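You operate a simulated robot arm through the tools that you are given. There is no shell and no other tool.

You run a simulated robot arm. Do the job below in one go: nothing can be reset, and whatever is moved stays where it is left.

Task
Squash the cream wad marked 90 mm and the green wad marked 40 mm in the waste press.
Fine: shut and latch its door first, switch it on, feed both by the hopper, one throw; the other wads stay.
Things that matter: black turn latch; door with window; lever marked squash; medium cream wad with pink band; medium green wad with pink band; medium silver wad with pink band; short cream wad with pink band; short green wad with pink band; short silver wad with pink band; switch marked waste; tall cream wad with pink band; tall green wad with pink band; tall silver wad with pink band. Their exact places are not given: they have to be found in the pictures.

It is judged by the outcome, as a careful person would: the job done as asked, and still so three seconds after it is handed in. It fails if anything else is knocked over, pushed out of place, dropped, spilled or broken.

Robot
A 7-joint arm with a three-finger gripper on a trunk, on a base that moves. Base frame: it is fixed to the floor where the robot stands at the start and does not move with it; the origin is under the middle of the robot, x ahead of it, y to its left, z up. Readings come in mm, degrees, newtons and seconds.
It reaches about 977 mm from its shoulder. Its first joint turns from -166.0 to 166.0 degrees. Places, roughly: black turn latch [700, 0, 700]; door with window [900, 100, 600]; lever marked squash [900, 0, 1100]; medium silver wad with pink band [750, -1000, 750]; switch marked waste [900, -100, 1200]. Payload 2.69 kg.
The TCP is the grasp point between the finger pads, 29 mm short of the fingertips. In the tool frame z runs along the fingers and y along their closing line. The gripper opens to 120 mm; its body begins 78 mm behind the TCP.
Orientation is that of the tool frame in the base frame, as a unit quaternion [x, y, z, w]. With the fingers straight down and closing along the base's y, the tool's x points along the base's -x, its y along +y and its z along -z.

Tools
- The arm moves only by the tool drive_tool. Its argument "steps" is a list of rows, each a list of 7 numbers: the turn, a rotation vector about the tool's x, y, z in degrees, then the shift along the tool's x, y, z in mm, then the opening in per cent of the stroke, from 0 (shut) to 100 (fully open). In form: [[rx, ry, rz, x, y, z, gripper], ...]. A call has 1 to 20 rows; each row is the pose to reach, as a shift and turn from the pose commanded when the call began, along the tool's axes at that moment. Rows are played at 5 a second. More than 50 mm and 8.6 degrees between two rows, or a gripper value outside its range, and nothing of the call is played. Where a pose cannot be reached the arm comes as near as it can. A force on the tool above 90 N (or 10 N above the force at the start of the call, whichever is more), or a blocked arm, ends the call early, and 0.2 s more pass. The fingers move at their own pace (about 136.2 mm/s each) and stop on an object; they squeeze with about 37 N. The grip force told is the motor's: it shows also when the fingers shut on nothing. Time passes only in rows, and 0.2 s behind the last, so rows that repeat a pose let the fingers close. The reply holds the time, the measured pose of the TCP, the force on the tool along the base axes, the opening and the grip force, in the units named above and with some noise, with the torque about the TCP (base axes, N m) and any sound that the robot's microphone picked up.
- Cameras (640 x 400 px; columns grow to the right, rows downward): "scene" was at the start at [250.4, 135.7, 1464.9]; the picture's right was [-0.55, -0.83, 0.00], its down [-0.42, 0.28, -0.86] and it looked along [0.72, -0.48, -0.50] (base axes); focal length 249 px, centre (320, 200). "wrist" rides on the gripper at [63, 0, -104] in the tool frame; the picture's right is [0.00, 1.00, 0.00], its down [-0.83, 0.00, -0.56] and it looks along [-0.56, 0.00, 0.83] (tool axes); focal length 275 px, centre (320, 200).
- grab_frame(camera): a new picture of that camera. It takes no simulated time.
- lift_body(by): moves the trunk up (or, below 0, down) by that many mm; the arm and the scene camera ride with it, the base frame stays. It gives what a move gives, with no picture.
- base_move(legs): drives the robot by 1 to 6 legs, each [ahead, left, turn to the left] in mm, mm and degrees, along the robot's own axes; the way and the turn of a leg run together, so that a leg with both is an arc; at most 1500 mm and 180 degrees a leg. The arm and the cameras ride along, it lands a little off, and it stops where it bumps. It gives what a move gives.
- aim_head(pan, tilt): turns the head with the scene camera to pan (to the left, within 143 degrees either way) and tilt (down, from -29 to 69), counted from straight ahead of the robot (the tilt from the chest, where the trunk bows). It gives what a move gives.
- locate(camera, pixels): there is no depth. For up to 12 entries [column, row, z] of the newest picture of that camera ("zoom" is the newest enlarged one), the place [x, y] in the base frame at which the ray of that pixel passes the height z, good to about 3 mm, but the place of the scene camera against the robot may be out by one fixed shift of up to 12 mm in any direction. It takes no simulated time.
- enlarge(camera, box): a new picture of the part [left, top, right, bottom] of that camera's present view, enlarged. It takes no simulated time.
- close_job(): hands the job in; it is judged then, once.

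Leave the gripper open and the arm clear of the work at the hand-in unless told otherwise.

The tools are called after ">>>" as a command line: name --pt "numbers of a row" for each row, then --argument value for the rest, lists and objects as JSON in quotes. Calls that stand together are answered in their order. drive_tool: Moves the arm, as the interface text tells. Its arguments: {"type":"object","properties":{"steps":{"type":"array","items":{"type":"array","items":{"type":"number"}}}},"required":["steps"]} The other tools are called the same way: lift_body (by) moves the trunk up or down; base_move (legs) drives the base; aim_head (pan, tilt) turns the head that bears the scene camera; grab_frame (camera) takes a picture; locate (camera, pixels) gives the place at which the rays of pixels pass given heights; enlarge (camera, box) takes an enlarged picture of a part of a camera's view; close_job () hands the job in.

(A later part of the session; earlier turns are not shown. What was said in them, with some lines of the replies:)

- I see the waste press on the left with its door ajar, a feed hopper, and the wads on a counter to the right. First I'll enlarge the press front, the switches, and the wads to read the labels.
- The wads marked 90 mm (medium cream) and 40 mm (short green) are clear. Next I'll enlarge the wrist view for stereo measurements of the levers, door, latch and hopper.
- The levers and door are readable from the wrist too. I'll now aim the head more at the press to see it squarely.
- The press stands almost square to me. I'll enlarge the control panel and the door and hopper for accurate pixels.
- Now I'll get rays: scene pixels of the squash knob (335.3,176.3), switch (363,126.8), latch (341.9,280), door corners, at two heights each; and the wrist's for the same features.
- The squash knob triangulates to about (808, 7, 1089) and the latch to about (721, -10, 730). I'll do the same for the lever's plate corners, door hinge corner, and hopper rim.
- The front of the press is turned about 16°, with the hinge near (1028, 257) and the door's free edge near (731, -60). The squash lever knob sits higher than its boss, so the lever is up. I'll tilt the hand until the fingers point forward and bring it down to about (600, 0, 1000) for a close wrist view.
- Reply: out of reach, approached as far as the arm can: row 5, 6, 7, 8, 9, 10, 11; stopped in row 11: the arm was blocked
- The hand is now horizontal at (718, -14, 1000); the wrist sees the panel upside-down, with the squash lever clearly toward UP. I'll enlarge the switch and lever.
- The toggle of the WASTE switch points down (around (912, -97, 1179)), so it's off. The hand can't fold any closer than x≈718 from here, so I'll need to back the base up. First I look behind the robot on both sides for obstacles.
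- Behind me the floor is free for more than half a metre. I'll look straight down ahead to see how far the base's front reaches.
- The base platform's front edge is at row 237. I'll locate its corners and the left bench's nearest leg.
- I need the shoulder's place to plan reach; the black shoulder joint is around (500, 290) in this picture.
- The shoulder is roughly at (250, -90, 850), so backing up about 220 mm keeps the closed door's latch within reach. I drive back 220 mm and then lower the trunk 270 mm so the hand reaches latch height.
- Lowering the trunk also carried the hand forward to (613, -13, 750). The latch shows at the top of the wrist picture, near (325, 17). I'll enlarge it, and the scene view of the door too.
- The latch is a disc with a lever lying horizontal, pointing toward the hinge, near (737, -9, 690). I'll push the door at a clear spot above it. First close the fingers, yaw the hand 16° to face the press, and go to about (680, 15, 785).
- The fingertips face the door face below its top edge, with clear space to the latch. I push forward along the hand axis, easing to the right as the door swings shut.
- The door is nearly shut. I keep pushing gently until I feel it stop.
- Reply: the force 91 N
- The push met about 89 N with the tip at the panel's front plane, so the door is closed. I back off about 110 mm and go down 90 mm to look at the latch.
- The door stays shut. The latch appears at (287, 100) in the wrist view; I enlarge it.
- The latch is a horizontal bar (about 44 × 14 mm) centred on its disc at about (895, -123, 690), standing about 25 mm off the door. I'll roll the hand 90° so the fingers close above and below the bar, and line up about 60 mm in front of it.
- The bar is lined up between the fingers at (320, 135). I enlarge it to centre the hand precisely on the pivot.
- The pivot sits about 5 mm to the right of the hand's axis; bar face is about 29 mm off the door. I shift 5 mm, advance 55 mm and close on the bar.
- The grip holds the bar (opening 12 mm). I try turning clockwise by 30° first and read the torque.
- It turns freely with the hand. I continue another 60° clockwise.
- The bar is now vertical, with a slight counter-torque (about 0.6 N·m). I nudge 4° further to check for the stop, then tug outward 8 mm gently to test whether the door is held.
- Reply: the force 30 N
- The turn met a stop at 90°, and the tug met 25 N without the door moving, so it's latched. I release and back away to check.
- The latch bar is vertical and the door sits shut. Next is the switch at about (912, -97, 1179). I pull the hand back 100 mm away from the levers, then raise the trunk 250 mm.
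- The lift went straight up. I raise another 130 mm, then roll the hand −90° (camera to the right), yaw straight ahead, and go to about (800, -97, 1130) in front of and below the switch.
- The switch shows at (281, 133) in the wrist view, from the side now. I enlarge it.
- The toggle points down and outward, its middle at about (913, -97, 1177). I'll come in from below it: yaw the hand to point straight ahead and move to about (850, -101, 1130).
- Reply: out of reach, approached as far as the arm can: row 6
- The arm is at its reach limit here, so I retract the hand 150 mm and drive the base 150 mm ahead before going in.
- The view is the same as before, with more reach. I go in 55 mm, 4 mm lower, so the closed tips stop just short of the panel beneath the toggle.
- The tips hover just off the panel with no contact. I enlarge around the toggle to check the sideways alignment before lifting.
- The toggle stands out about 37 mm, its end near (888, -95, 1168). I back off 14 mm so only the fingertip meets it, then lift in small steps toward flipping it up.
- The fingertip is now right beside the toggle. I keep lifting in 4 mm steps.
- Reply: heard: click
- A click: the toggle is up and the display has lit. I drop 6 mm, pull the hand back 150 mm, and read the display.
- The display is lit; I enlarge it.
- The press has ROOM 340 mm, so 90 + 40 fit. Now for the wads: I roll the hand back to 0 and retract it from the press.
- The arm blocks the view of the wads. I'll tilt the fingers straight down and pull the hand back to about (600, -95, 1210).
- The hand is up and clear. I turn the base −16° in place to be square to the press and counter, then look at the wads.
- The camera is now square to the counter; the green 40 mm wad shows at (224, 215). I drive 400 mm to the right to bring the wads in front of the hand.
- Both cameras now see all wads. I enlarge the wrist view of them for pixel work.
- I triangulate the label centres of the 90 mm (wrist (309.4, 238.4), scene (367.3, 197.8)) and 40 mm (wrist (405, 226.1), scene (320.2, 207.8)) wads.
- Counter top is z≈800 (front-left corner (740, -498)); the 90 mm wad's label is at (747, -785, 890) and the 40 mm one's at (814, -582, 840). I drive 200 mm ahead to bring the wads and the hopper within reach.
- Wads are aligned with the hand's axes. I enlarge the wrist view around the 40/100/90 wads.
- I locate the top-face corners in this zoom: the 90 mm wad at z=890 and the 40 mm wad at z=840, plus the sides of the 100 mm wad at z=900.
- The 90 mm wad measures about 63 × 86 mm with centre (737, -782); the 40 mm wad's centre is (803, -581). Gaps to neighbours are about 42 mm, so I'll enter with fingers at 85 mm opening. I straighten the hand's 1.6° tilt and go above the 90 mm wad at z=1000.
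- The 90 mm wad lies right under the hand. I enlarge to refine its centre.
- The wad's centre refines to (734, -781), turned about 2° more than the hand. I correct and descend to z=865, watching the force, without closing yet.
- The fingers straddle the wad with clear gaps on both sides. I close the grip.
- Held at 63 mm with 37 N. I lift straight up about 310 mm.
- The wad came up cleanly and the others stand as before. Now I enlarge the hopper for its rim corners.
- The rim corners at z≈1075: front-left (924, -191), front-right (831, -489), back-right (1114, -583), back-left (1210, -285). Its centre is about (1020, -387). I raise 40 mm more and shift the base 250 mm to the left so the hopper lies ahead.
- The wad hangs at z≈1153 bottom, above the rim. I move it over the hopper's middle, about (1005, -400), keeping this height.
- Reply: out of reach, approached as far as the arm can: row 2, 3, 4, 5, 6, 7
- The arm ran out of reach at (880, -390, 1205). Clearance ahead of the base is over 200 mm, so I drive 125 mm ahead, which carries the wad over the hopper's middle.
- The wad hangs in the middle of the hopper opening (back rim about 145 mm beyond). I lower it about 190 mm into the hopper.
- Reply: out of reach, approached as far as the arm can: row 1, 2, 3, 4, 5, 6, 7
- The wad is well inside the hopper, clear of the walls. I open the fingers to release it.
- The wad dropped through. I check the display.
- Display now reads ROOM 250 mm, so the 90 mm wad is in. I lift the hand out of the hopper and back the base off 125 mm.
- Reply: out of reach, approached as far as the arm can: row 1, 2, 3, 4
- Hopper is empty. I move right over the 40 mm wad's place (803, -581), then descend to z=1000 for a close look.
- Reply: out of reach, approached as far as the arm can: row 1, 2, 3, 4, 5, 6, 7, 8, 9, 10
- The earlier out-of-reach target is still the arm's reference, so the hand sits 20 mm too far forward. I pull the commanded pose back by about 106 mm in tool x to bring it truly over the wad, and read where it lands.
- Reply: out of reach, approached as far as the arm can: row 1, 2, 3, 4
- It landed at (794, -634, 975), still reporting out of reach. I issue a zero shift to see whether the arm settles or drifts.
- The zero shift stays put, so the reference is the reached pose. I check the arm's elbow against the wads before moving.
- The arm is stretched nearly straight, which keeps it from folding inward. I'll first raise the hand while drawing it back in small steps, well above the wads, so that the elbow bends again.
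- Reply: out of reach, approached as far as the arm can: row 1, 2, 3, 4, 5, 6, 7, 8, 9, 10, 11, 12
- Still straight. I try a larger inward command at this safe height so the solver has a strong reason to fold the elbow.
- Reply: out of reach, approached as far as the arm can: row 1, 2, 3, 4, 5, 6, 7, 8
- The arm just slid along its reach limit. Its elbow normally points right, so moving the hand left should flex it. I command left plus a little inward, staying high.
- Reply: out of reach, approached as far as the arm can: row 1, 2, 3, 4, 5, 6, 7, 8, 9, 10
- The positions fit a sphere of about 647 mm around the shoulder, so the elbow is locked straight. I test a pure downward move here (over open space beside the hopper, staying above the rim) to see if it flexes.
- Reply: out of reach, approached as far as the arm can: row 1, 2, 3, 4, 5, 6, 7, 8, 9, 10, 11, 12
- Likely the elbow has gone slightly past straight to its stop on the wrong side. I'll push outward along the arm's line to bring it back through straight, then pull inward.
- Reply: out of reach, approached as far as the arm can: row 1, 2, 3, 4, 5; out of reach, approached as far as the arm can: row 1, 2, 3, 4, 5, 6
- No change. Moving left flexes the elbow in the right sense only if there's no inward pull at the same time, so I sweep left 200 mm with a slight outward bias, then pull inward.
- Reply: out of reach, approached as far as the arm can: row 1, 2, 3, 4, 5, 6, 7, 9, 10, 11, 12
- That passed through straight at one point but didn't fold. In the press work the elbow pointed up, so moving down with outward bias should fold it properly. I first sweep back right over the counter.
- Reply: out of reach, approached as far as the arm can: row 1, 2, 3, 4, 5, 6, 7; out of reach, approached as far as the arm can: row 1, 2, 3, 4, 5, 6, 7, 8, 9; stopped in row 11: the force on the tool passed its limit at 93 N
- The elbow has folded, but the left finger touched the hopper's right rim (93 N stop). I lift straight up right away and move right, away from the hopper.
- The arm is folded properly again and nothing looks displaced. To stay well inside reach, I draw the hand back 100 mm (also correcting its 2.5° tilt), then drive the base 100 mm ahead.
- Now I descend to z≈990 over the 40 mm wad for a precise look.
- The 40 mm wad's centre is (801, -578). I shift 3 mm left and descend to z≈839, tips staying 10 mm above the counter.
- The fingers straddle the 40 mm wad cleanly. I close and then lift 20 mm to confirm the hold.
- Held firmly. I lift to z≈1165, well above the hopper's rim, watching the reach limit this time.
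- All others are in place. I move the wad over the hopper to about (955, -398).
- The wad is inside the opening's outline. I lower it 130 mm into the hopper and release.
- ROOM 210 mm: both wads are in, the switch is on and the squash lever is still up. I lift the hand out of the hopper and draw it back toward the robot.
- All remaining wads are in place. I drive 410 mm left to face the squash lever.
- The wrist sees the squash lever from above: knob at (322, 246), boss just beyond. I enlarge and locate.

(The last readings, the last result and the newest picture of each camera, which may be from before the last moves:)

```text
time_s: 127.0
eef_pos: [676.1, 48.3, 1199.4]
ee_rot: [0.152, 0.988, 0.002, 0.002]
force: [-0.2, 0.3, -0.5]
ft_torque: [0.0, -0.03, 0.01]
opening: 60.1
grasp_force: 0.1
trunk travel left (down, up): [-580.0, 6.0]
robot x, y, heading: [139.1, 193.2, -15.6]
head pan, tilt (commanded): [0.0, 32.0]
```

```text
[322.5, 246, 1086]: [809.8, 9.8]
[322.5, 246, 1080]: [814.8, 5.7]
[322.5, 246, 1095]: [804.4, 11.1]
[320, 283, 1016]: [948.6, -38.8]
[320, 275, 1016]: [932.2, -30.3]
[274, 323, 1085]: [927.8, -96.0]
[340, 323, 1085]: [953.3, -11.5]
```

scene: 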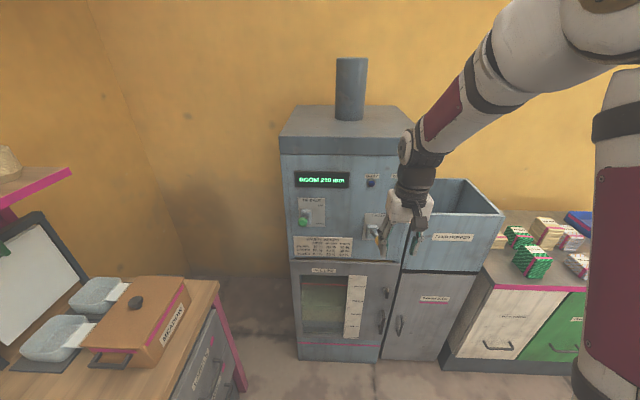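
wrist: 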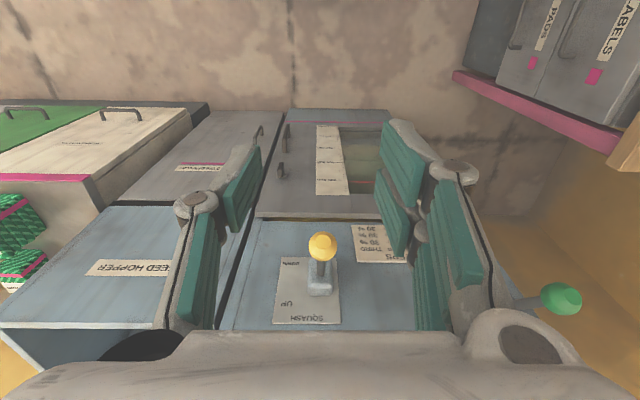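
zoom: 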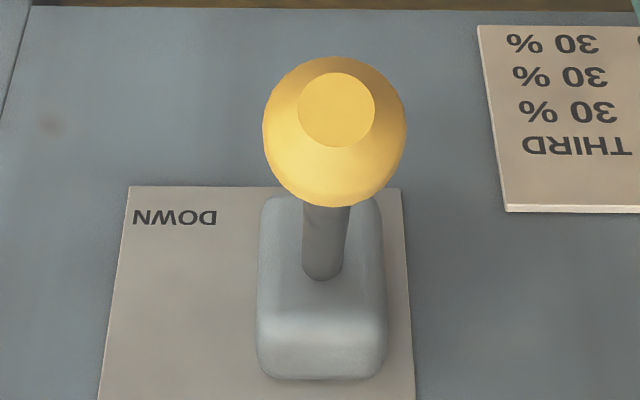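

The knob is at about (811, 8, 1086), 141 mm straight ahead and 113 mm below the hand. I move over it with fingers at 60 mm and descend so the knob sits between the pads.

>>> drive_tool --pt "0 0 0 -35 1 0 50" --pt "0 0 0 -75 2 0 50" --pt "0 0 0 -112 2 0 50" --pt "0 0 0 -141 2 0 50" --pt "0 0 0 -141 2 0 50"

>>> grab_frame --camera "wrist"

>>> grab_frame --camera "scene"

```text
time_s: 128.2
eef_pos: [809.2, 7.2, 1201.0]
ee_rot: [0.151, 0.988, 0.003, 0.001]
force: [0.3, 0.9, -0.2]
ft_torque: [0.01, 0.03, 0.0]
opening: 59.9
grasp_force: 0.0
trunk travel left (down, up): [-580.0, 6.0]
robot x, y, heading: [137.1, 196.3, -15.6]
head pan, tilt (commanded): [0.0, 32.0]
```

```text
taken
```

wrist: 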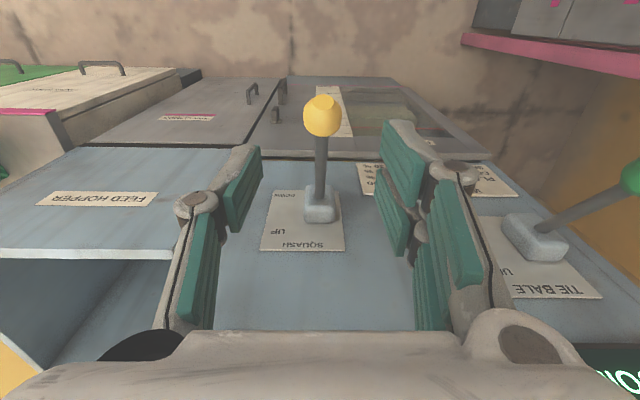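

```text
taken
```

scene: 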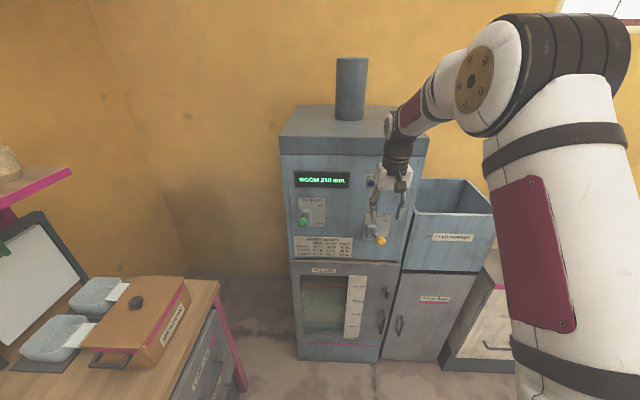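

The knob is centred between the fingers. I descend 115 mm so the pads straddle it.

>>> drive_tool --pt "0 0 0 -2 0 30 50" --pt "0 0 0 -2 0 60 50" --pt "0 0 0 -2 0 85 50" --pt "0 0 0 -2 0 103 50" --pt "0 0 0 -2 0 115 50"

>>> grab_frame --camera "wrist"

```text
time_s: 129.4
eef_pos: [813.9, 9.3, 1084.8]
ee_rot: [0.151, 0.989, 0.001, 0.002]
force: [-0.3, 0.2, 0.4]
ft_torque: [-0.01, -0.03, -0.02]
opening: 60.0
grasp_force: 0.0
trunk travel left (down, up): [-580.0, 6.0]
robot x, y, heading: [133.8, 193.3, -15.8]
head pan, tilt (commanded): [0.0, 32.0]
```

```text
taken
```

wrist: 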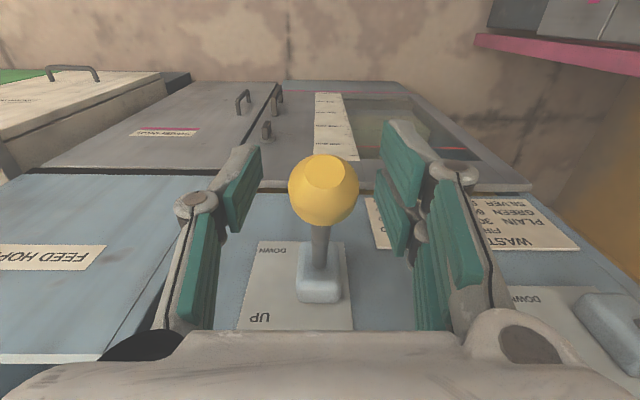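

The knob sits right at the grasp point (323, 190). I close on it.

>>> drive_tool --pt "0 0 0 0 0 0 20" --pt "0 0 0 0 0 0 10" --pt "0 0 0 0 0 0 10"

>>> grab_frame --camera "wrist"

```text
time_s: 130.2
eef_pos: [812.3, 8.8, 1084.7]
ee_rot: [0.15, 0.989, 0.002, 0.001]
force: [3.8, 8.7, -2.4]
ft_torque: [-0.05, -0.11, 0.18]
opening: 28.6
grasp_force: 45.0
trunk travel left (down, up): [-580.0, 6.0]
robot x, y, heading: [135.5, 192.6, -15.6]
head pan, tilt (commanded): [0.0, 32.0]
```

```text
taken
```

wrist: 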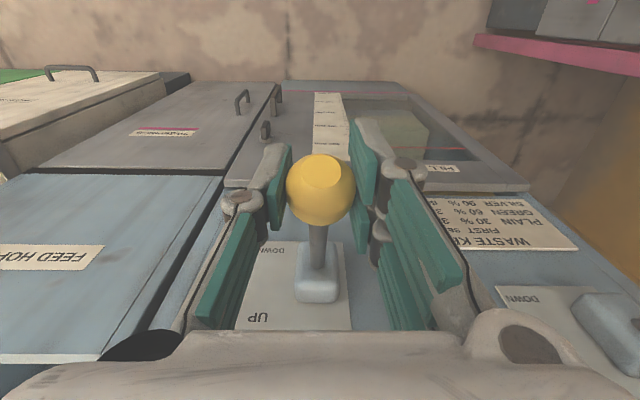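

Knob held at 28.6 mm. Now the one throw: I bring it down along its arc.

>>> drive_tool --pt "0 0 0 5 0 12.1 10" --pt "0 0 0 9 0 24.8 10" --pt "0 0 0 11.9 0 37.7 10" --pt "0 0 0 13.6 0 50.9 10" --pt "0 0 0 14.2 0 64.1 10" --pt "0 0 0 13.6 0 77.3 10" --pt "0 0 0 11.9 0 90.5 10" --pt "0 0 0 9 0 103.4 10" --pt "0 0 0 5 0 116.1 10" --pt "0 0 0 0 0 128.2 10"

>>> grab_frame --camera "wrist"

>>> grab_frame --camera "scene"

```text
time_s: 132.4
eef_pos: [812.7, 3.8, 956.6]
ee_rot: [0.152, 0.988, 0.001, 0.002]
force: [-11.8, -1.4, 8.3]
ft_torque: [0.3, -0.65, 0.17]
opening: 17.1
grasp_force: 1.5
trunk travel left (down, up): [-580.0, 6.0]
robot x, y, heading: [133.1, 194.0, -15.7]
head pan, tilt (commanded): [0.0, 32.0]
```

```text
taken
```

wrist: 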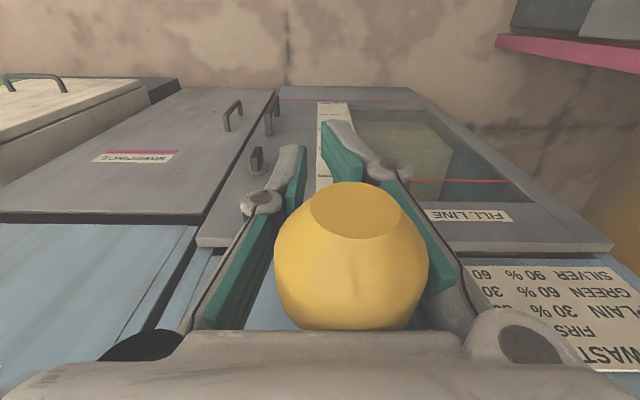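

```text
taken
```

scene: 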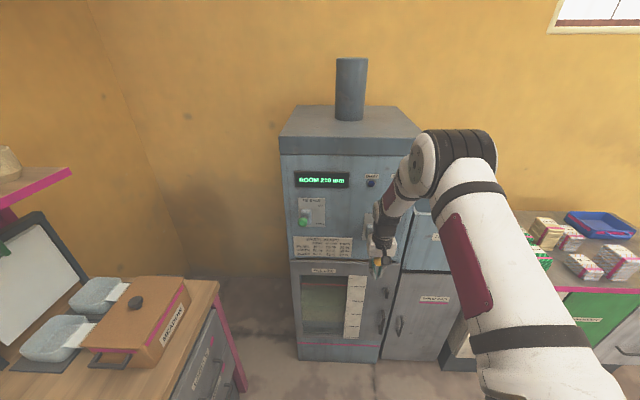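

The knob slid up between the pads to the palm, so the lever stands about horizontal, only halfway. It's still trapped between the fingers under the palm, so I keep pushing straight down in small steps to finish the same throw.

>>> drive_tool --pt "0 0 0 0 0 8 10" --pt "0 0 0 0 0 16 10" --pt "0 0 0 0 0 24 10" --pt "0 0 0 -1 0 32 10"

>>> grab_frame --camera "wrist"

>>> grab_frame --camera "scene"

```text
time_s: 133.4
eef_pos: [815.0, 7.1, 926.4]
ee_rot: [0.151, 0.988, 0.003, 0.002]
force: [-10.7, -8.0, 10.0]
ft_torque: [0.74, -0.64, 0.22]
opening: 12.3
grasp_force: 0.0
trunk travel left (down, up): [-580.0, 6.0]
robot x, y, heading: [142.7, 194.8, -15.3]
head pan, tilt (commanded): [0.0, 32.0]
```

```text
taken
```

wrist: 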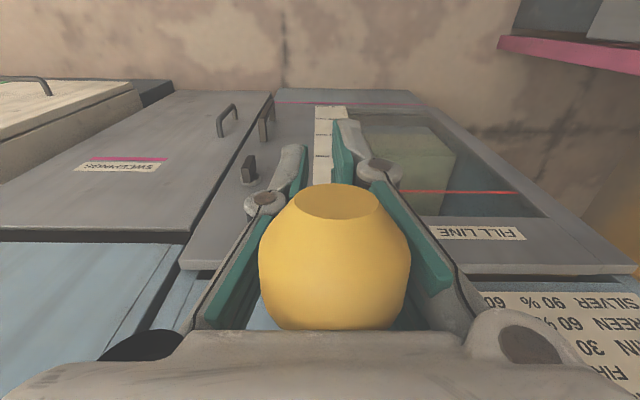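

```text
taken
```

scene: 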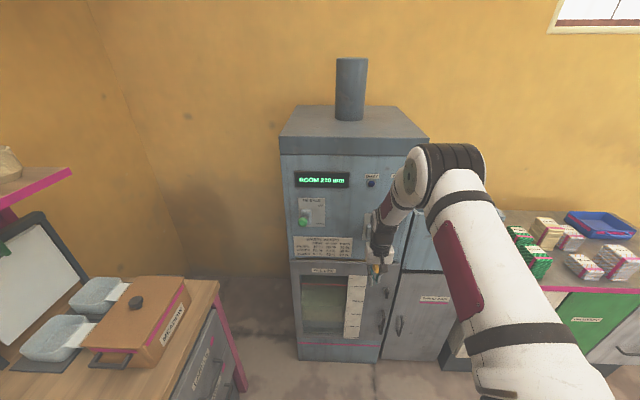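

The lever follows down (knob now near z≈990). I continue the push to its lower stop.

>>> drive_tool --pt "0 0 0 0 0 7 10" --pt "0 0 0 0 0 14 10" --pt "0 0 0 0 0 21 10" --pt "0 0 0 0 0 28 10" --pt "0 0 0 0 0 34 10" --pt "0 0 0 0 0 40 10"

>>> grab_frame --camera "wrist"

>>> grab_frame --camera "scene"

```text
time_s: 134.8
eef_pos: [814.9, 10.8, 885.7]
ee_rot: [0.15, 0.989, 0.002, 0.002]
force: [0.0, -1.2, 27.8]
ft_torque: [-0.32, -1.17, -0.05]
opening: 12.1
grasp_force: 0.0
trunk travel left (down, up): [-580.0, 6.0]
robot x, y, heading: [137.0, 195.9, -15.7]
head pan, tilt (commanded): [0.0, 32.0]
```

```text
taken
```

wrist: 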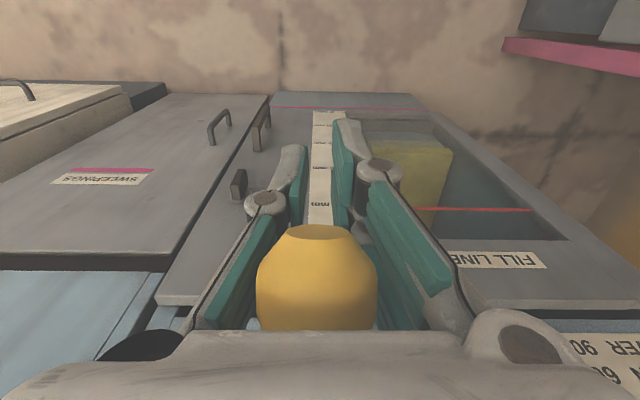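

```text
taken
```

scene: 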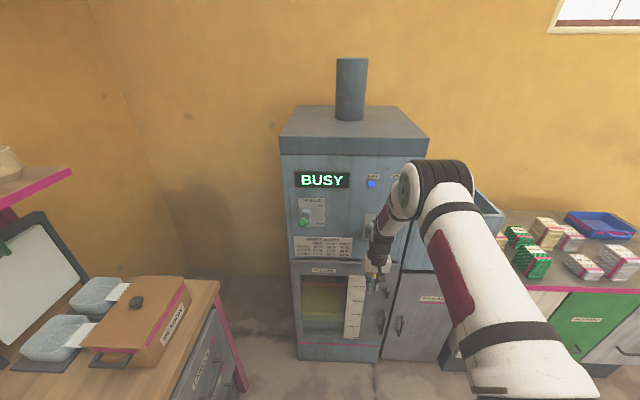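

BUSY is lit: the throw has been taken. I open the fingers fully in place so the knob is free, before lifting away.

>>> drive_tool --pt "0 0 0 0 0 -2 40" --pt "0 0 0 0 0 -2 80" --pt "0 0 0 0 0 -2 90" --pt "0 0 0 0 0 -2 90" --pt "0 0 0 0 0 -2 90"

>>> grab_frame --camera "wrist"

>>> grab_frame --camera "scene"

```text
time_s: 136.0
eef_pos: [812.6, 10.2, 886.6]
ee_rot: [0.15, 0.989, 0.003, 0.001]
force: [-8.9, 15.2, 20.4]
ft_torque: [-1.62, -1.79, 0.46]
opening: 108.1
grasp_force: 0.1
trunk travel left (down, up): [-580.0, 6.0]
robot x, y, heading: [139.2, 192.8, -15.9]
head pan, tilt (commanded): [0.0, 32.0]
```

```text
taken
```

wrist: 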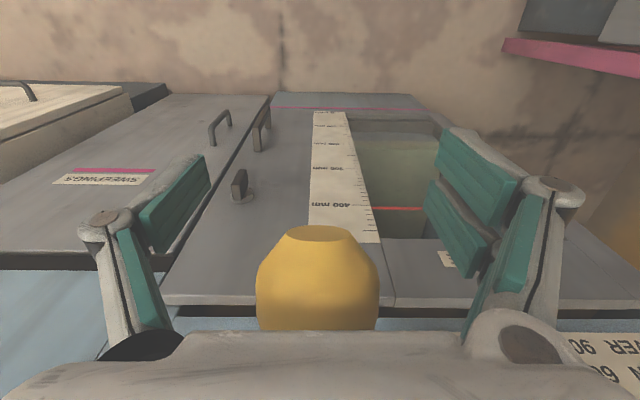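

```text
taken
```

scene: 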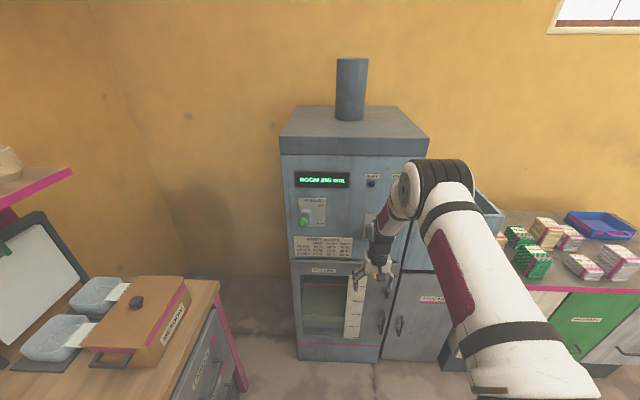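

The press has finished its cycle. I read the display, then lift the hand straight up off the knob.

>>> enlarge --camera "scene" --box '[285, 160, 405, 235]'

>>> drive_tool --pt "0 0 0 0 0 -15 90" --pt "0 0 0 0 0 -40 90" --pt "0 0 0 0 0 -75 90" --pt "0 0 0 0 0 -115 90" --pt "0 0 0 0 0 -155 90" --pt "0 0 0 0 0 -195 90" --pt "0 0 0 0 0 -235 90"

>>> grab_frame --camera "wrist"

>>> grab_frame --camera "scene"

```text
5.33 times, centred on (345, 198) of scene
```

zoom: 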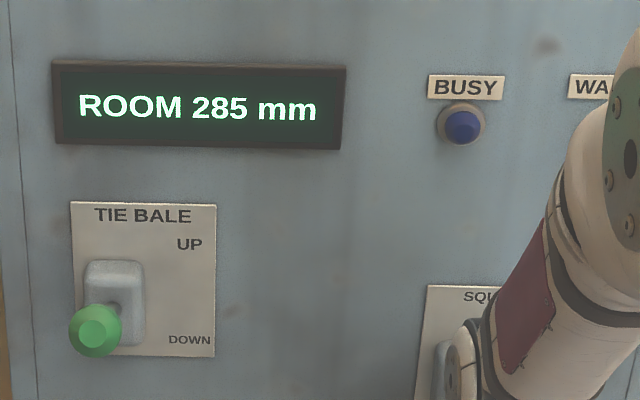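

```text
time_s: 137.6
eef_pos: [814.2, 7.8, 1123.1]
ee_rot: [0.151, 0.989, 0.003, 0.0]
force: [1.2, -1.4, 0.1]
ft_torque: [0.01, -0.03, 0.01]
opening: 108.0
grasp_force: 0.2
trunk travel left (down, up): [-580.0, 6.0]
robot x, y, heading: [138.4, 194.3, -15.6]
head pan, tilt (commanded): [0.0, 32.0]
```

```text
taken
```

wrist: 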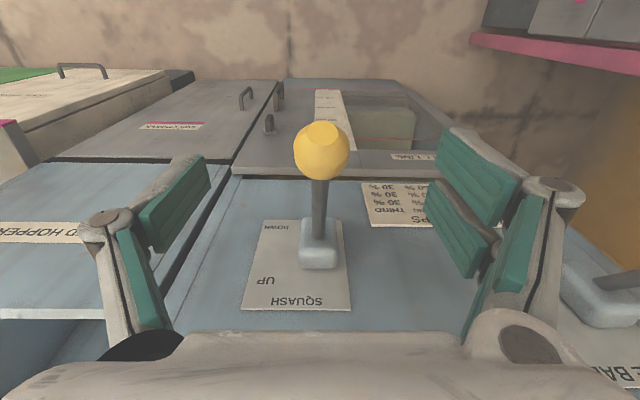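

```text
taken
```

scene: 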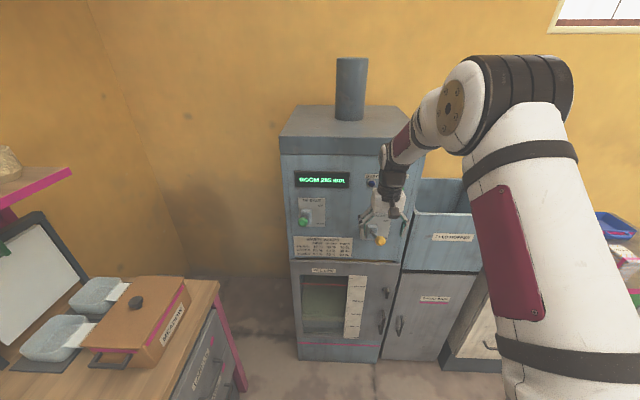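

The lever sprang back up by itself, and the display shows ROOM 285 mm (27 + 24 mm kept, i.e. one throw). I lift clear of the knob and draw the hand back from the press.

>>> drive_tool --pt "0 0 0 0 0 -30 90" --pt "0 0 0 0 0 -60 90" --pt "0 0 0 0 0 -85 90" --pt "0 0 0 35 0 -85 90" --pt "0 0 0 75 0 -85 100" --pt "0 0 0 115 0 -85 100" --pt "0 0 0 150 0 -85 100"

>>> base_move --legs '[[-150, 0, 0]]'

>>> aim_head --pan -10 --tilt 35

>>> grab_frame --camera "scene"

>>> grab_frame --camera "wrist"

```text
time_s: 139.2
eef_pos: [670.4, 51.0, 1207.4]
ee_rot: [0.151, 0.989, 0.003, 0.002]
force: [0.2, 0.4, 0.0]
ft_torque: [0.04, 0.04, 0.0]
opening: 120.0
grasp_force: 0.1
trunk travel left (down, up): [-580.0, 6.0]
robot x, y, heading: [134.0, 197.9, -15.7]
head pan, tilt (commanded): [0.0, 32.0]
```

```text
time_s: 140.5
eef_pos: [523.6, 92.2, 1206.9]
ee_rot: [0.151, 0.988, 0.002, 0.002]
force: [-0.2, -1.2, 0.4]
ft_torque: [-0.04, 0.02, -0.01]
opening: 120.1
grasp_force: 0.1
trunk travel left (down, up): [-580.0, 6.0]
robot x, y, heading: [-8.6, 236.2, -15.7]
head pan, tilt (commanded): [0.0, 32.0]
```

```text
time_s: 141.3
eef_pos: [523.7, 92.6, 1206.8]
ee_rot: [0.152, 0.988, 0.002, 0.002]
force: [-1.0, 0.3, 0.8]
ft_torque: [0.0, 0.03, -0.01]
opening: 120.1
grasp_force: 0.2
trunk travel left (down, up): [-580.0, 6.0]
robot x, y, heading: [-10.6, 238.1, -15.5]
head pan, tilt (commanded): [-10.0, 35.0]
```

```text
taken
```

scene: 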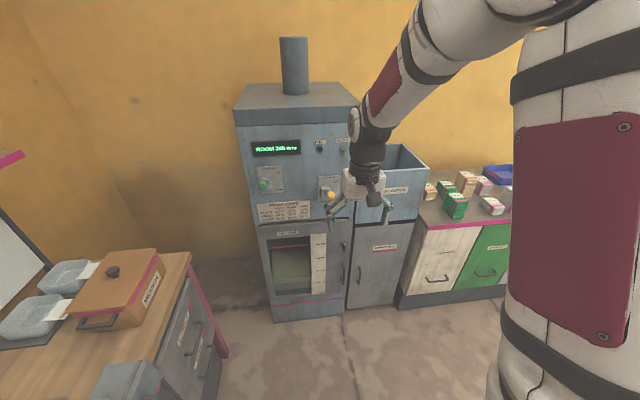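

```text
taken
```

wrist: 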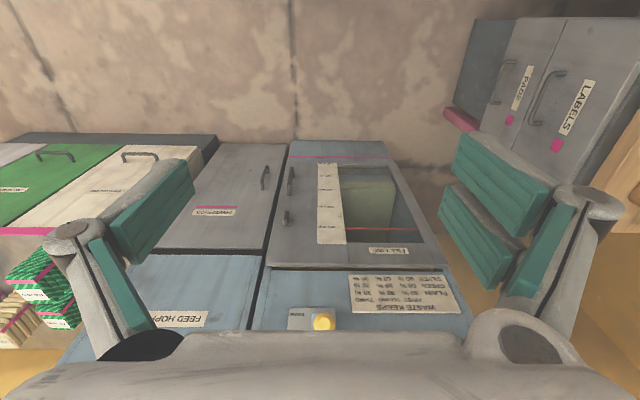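

The arm is clear and the gripper open. I check the final state of the press, latch and remaining wads.

>>> enlarge --camera "scene" --box '[230, 120, 390, 320]'

>>> enlarge --camera "wrist" --box '[250, 150, 442, 270]'

>>> enlarge --camera "scene" --box '[390, 150, 518, 240]'

>>> enlarge --camera "scene" --box '[240, 125, 360, 200]'

```text
2.00 times, centred on (310, 220) of scene
```

zoom: 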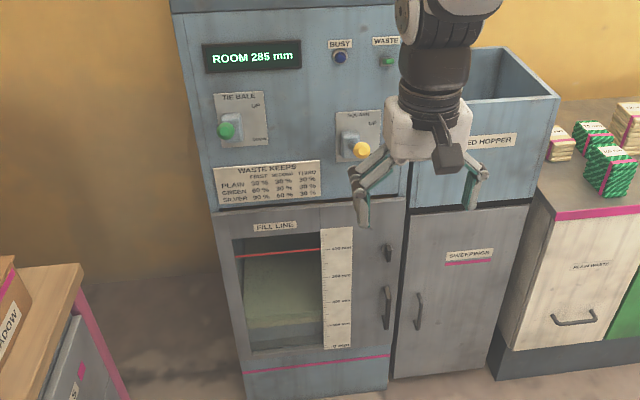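

```text
3.33 times, centred on (346, 210) of wrist
```

zoom: 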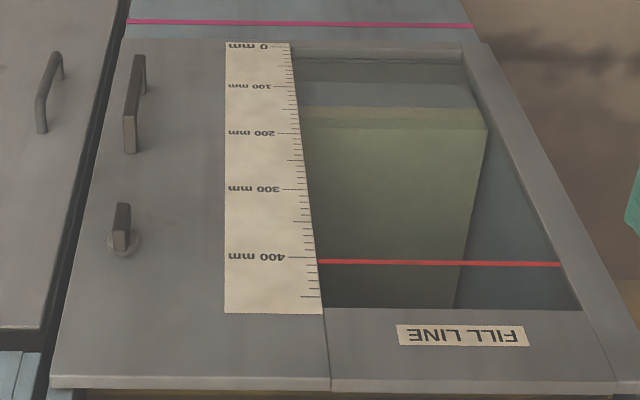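

```text
4.44 times, centred on (454, 195) of scene
```

zoom: 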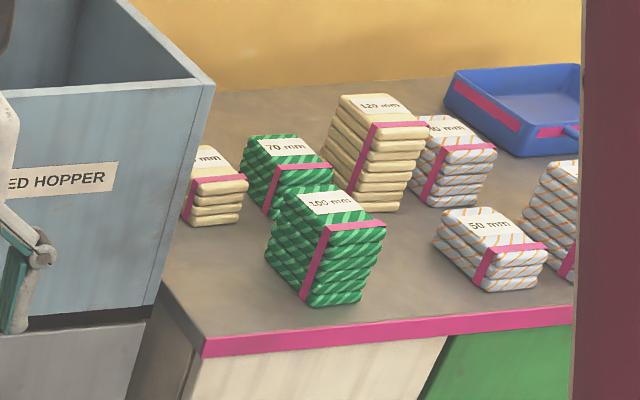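

```text
5.33 times, centred on (300, 162) of scene
```

zoom: 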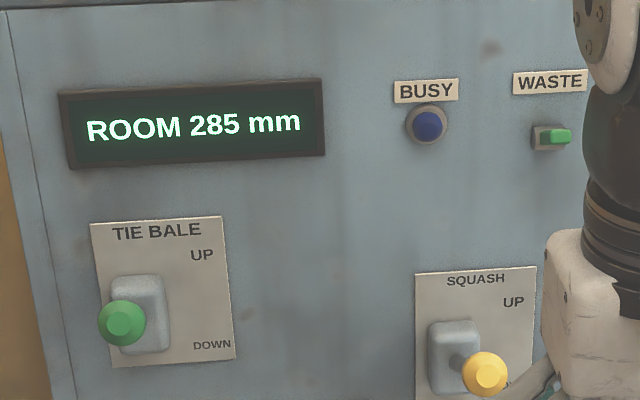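

Everything checks out:
- The door is shut with its latch bar vertical, and the waste switch is on.
- Both wads are fed and squashed with one throw; the display reads ROOM 285 mm.
- The tie-bale lever is untouched and the other wads stand in place.
- The gripper is open and the arm is clear of the work.

I hand the job in.

>>> close_job

```text
The job is handed in.
```

The job is done and handed in. The cream 90 mm wad and the green 40 mm wad are squashed in the waste press.

- **Door:** I shut it and turned the latch a quarter turn to its stop. A tug of about 25 N did not move it.
- **Switch:** I flipped the waste switch up. It clicked, and the display lit with ROOM 340 mm.
- **Feeding:** Both wads went in through the hopper. The display fell to 250 mm after the cream wad and to 210 mm after the green one.
- **Throw:** I pulled the squash lever down once. BUSY lit and cleared, and the display then read ROOM 285 mm. My grip slid on the knob halfway, so I finished the same stroke by pushing down on it. The lever sprang back up when I let go.
- **The rest:** In the last pictures the wads in view stood where they were, including all the neighbours of the two I took. Part of the 110 mm silver wad was hidden behind the arm. The tie-bale lever was not touched.

While I was freeing the arm from a locked-straight elbow, one finger pressed on the hopper's right rim with about 93 N. I stopped and lifted off at once. The hopper looks undamaged and in place.

The arm is clear of the work and the gripper is open.
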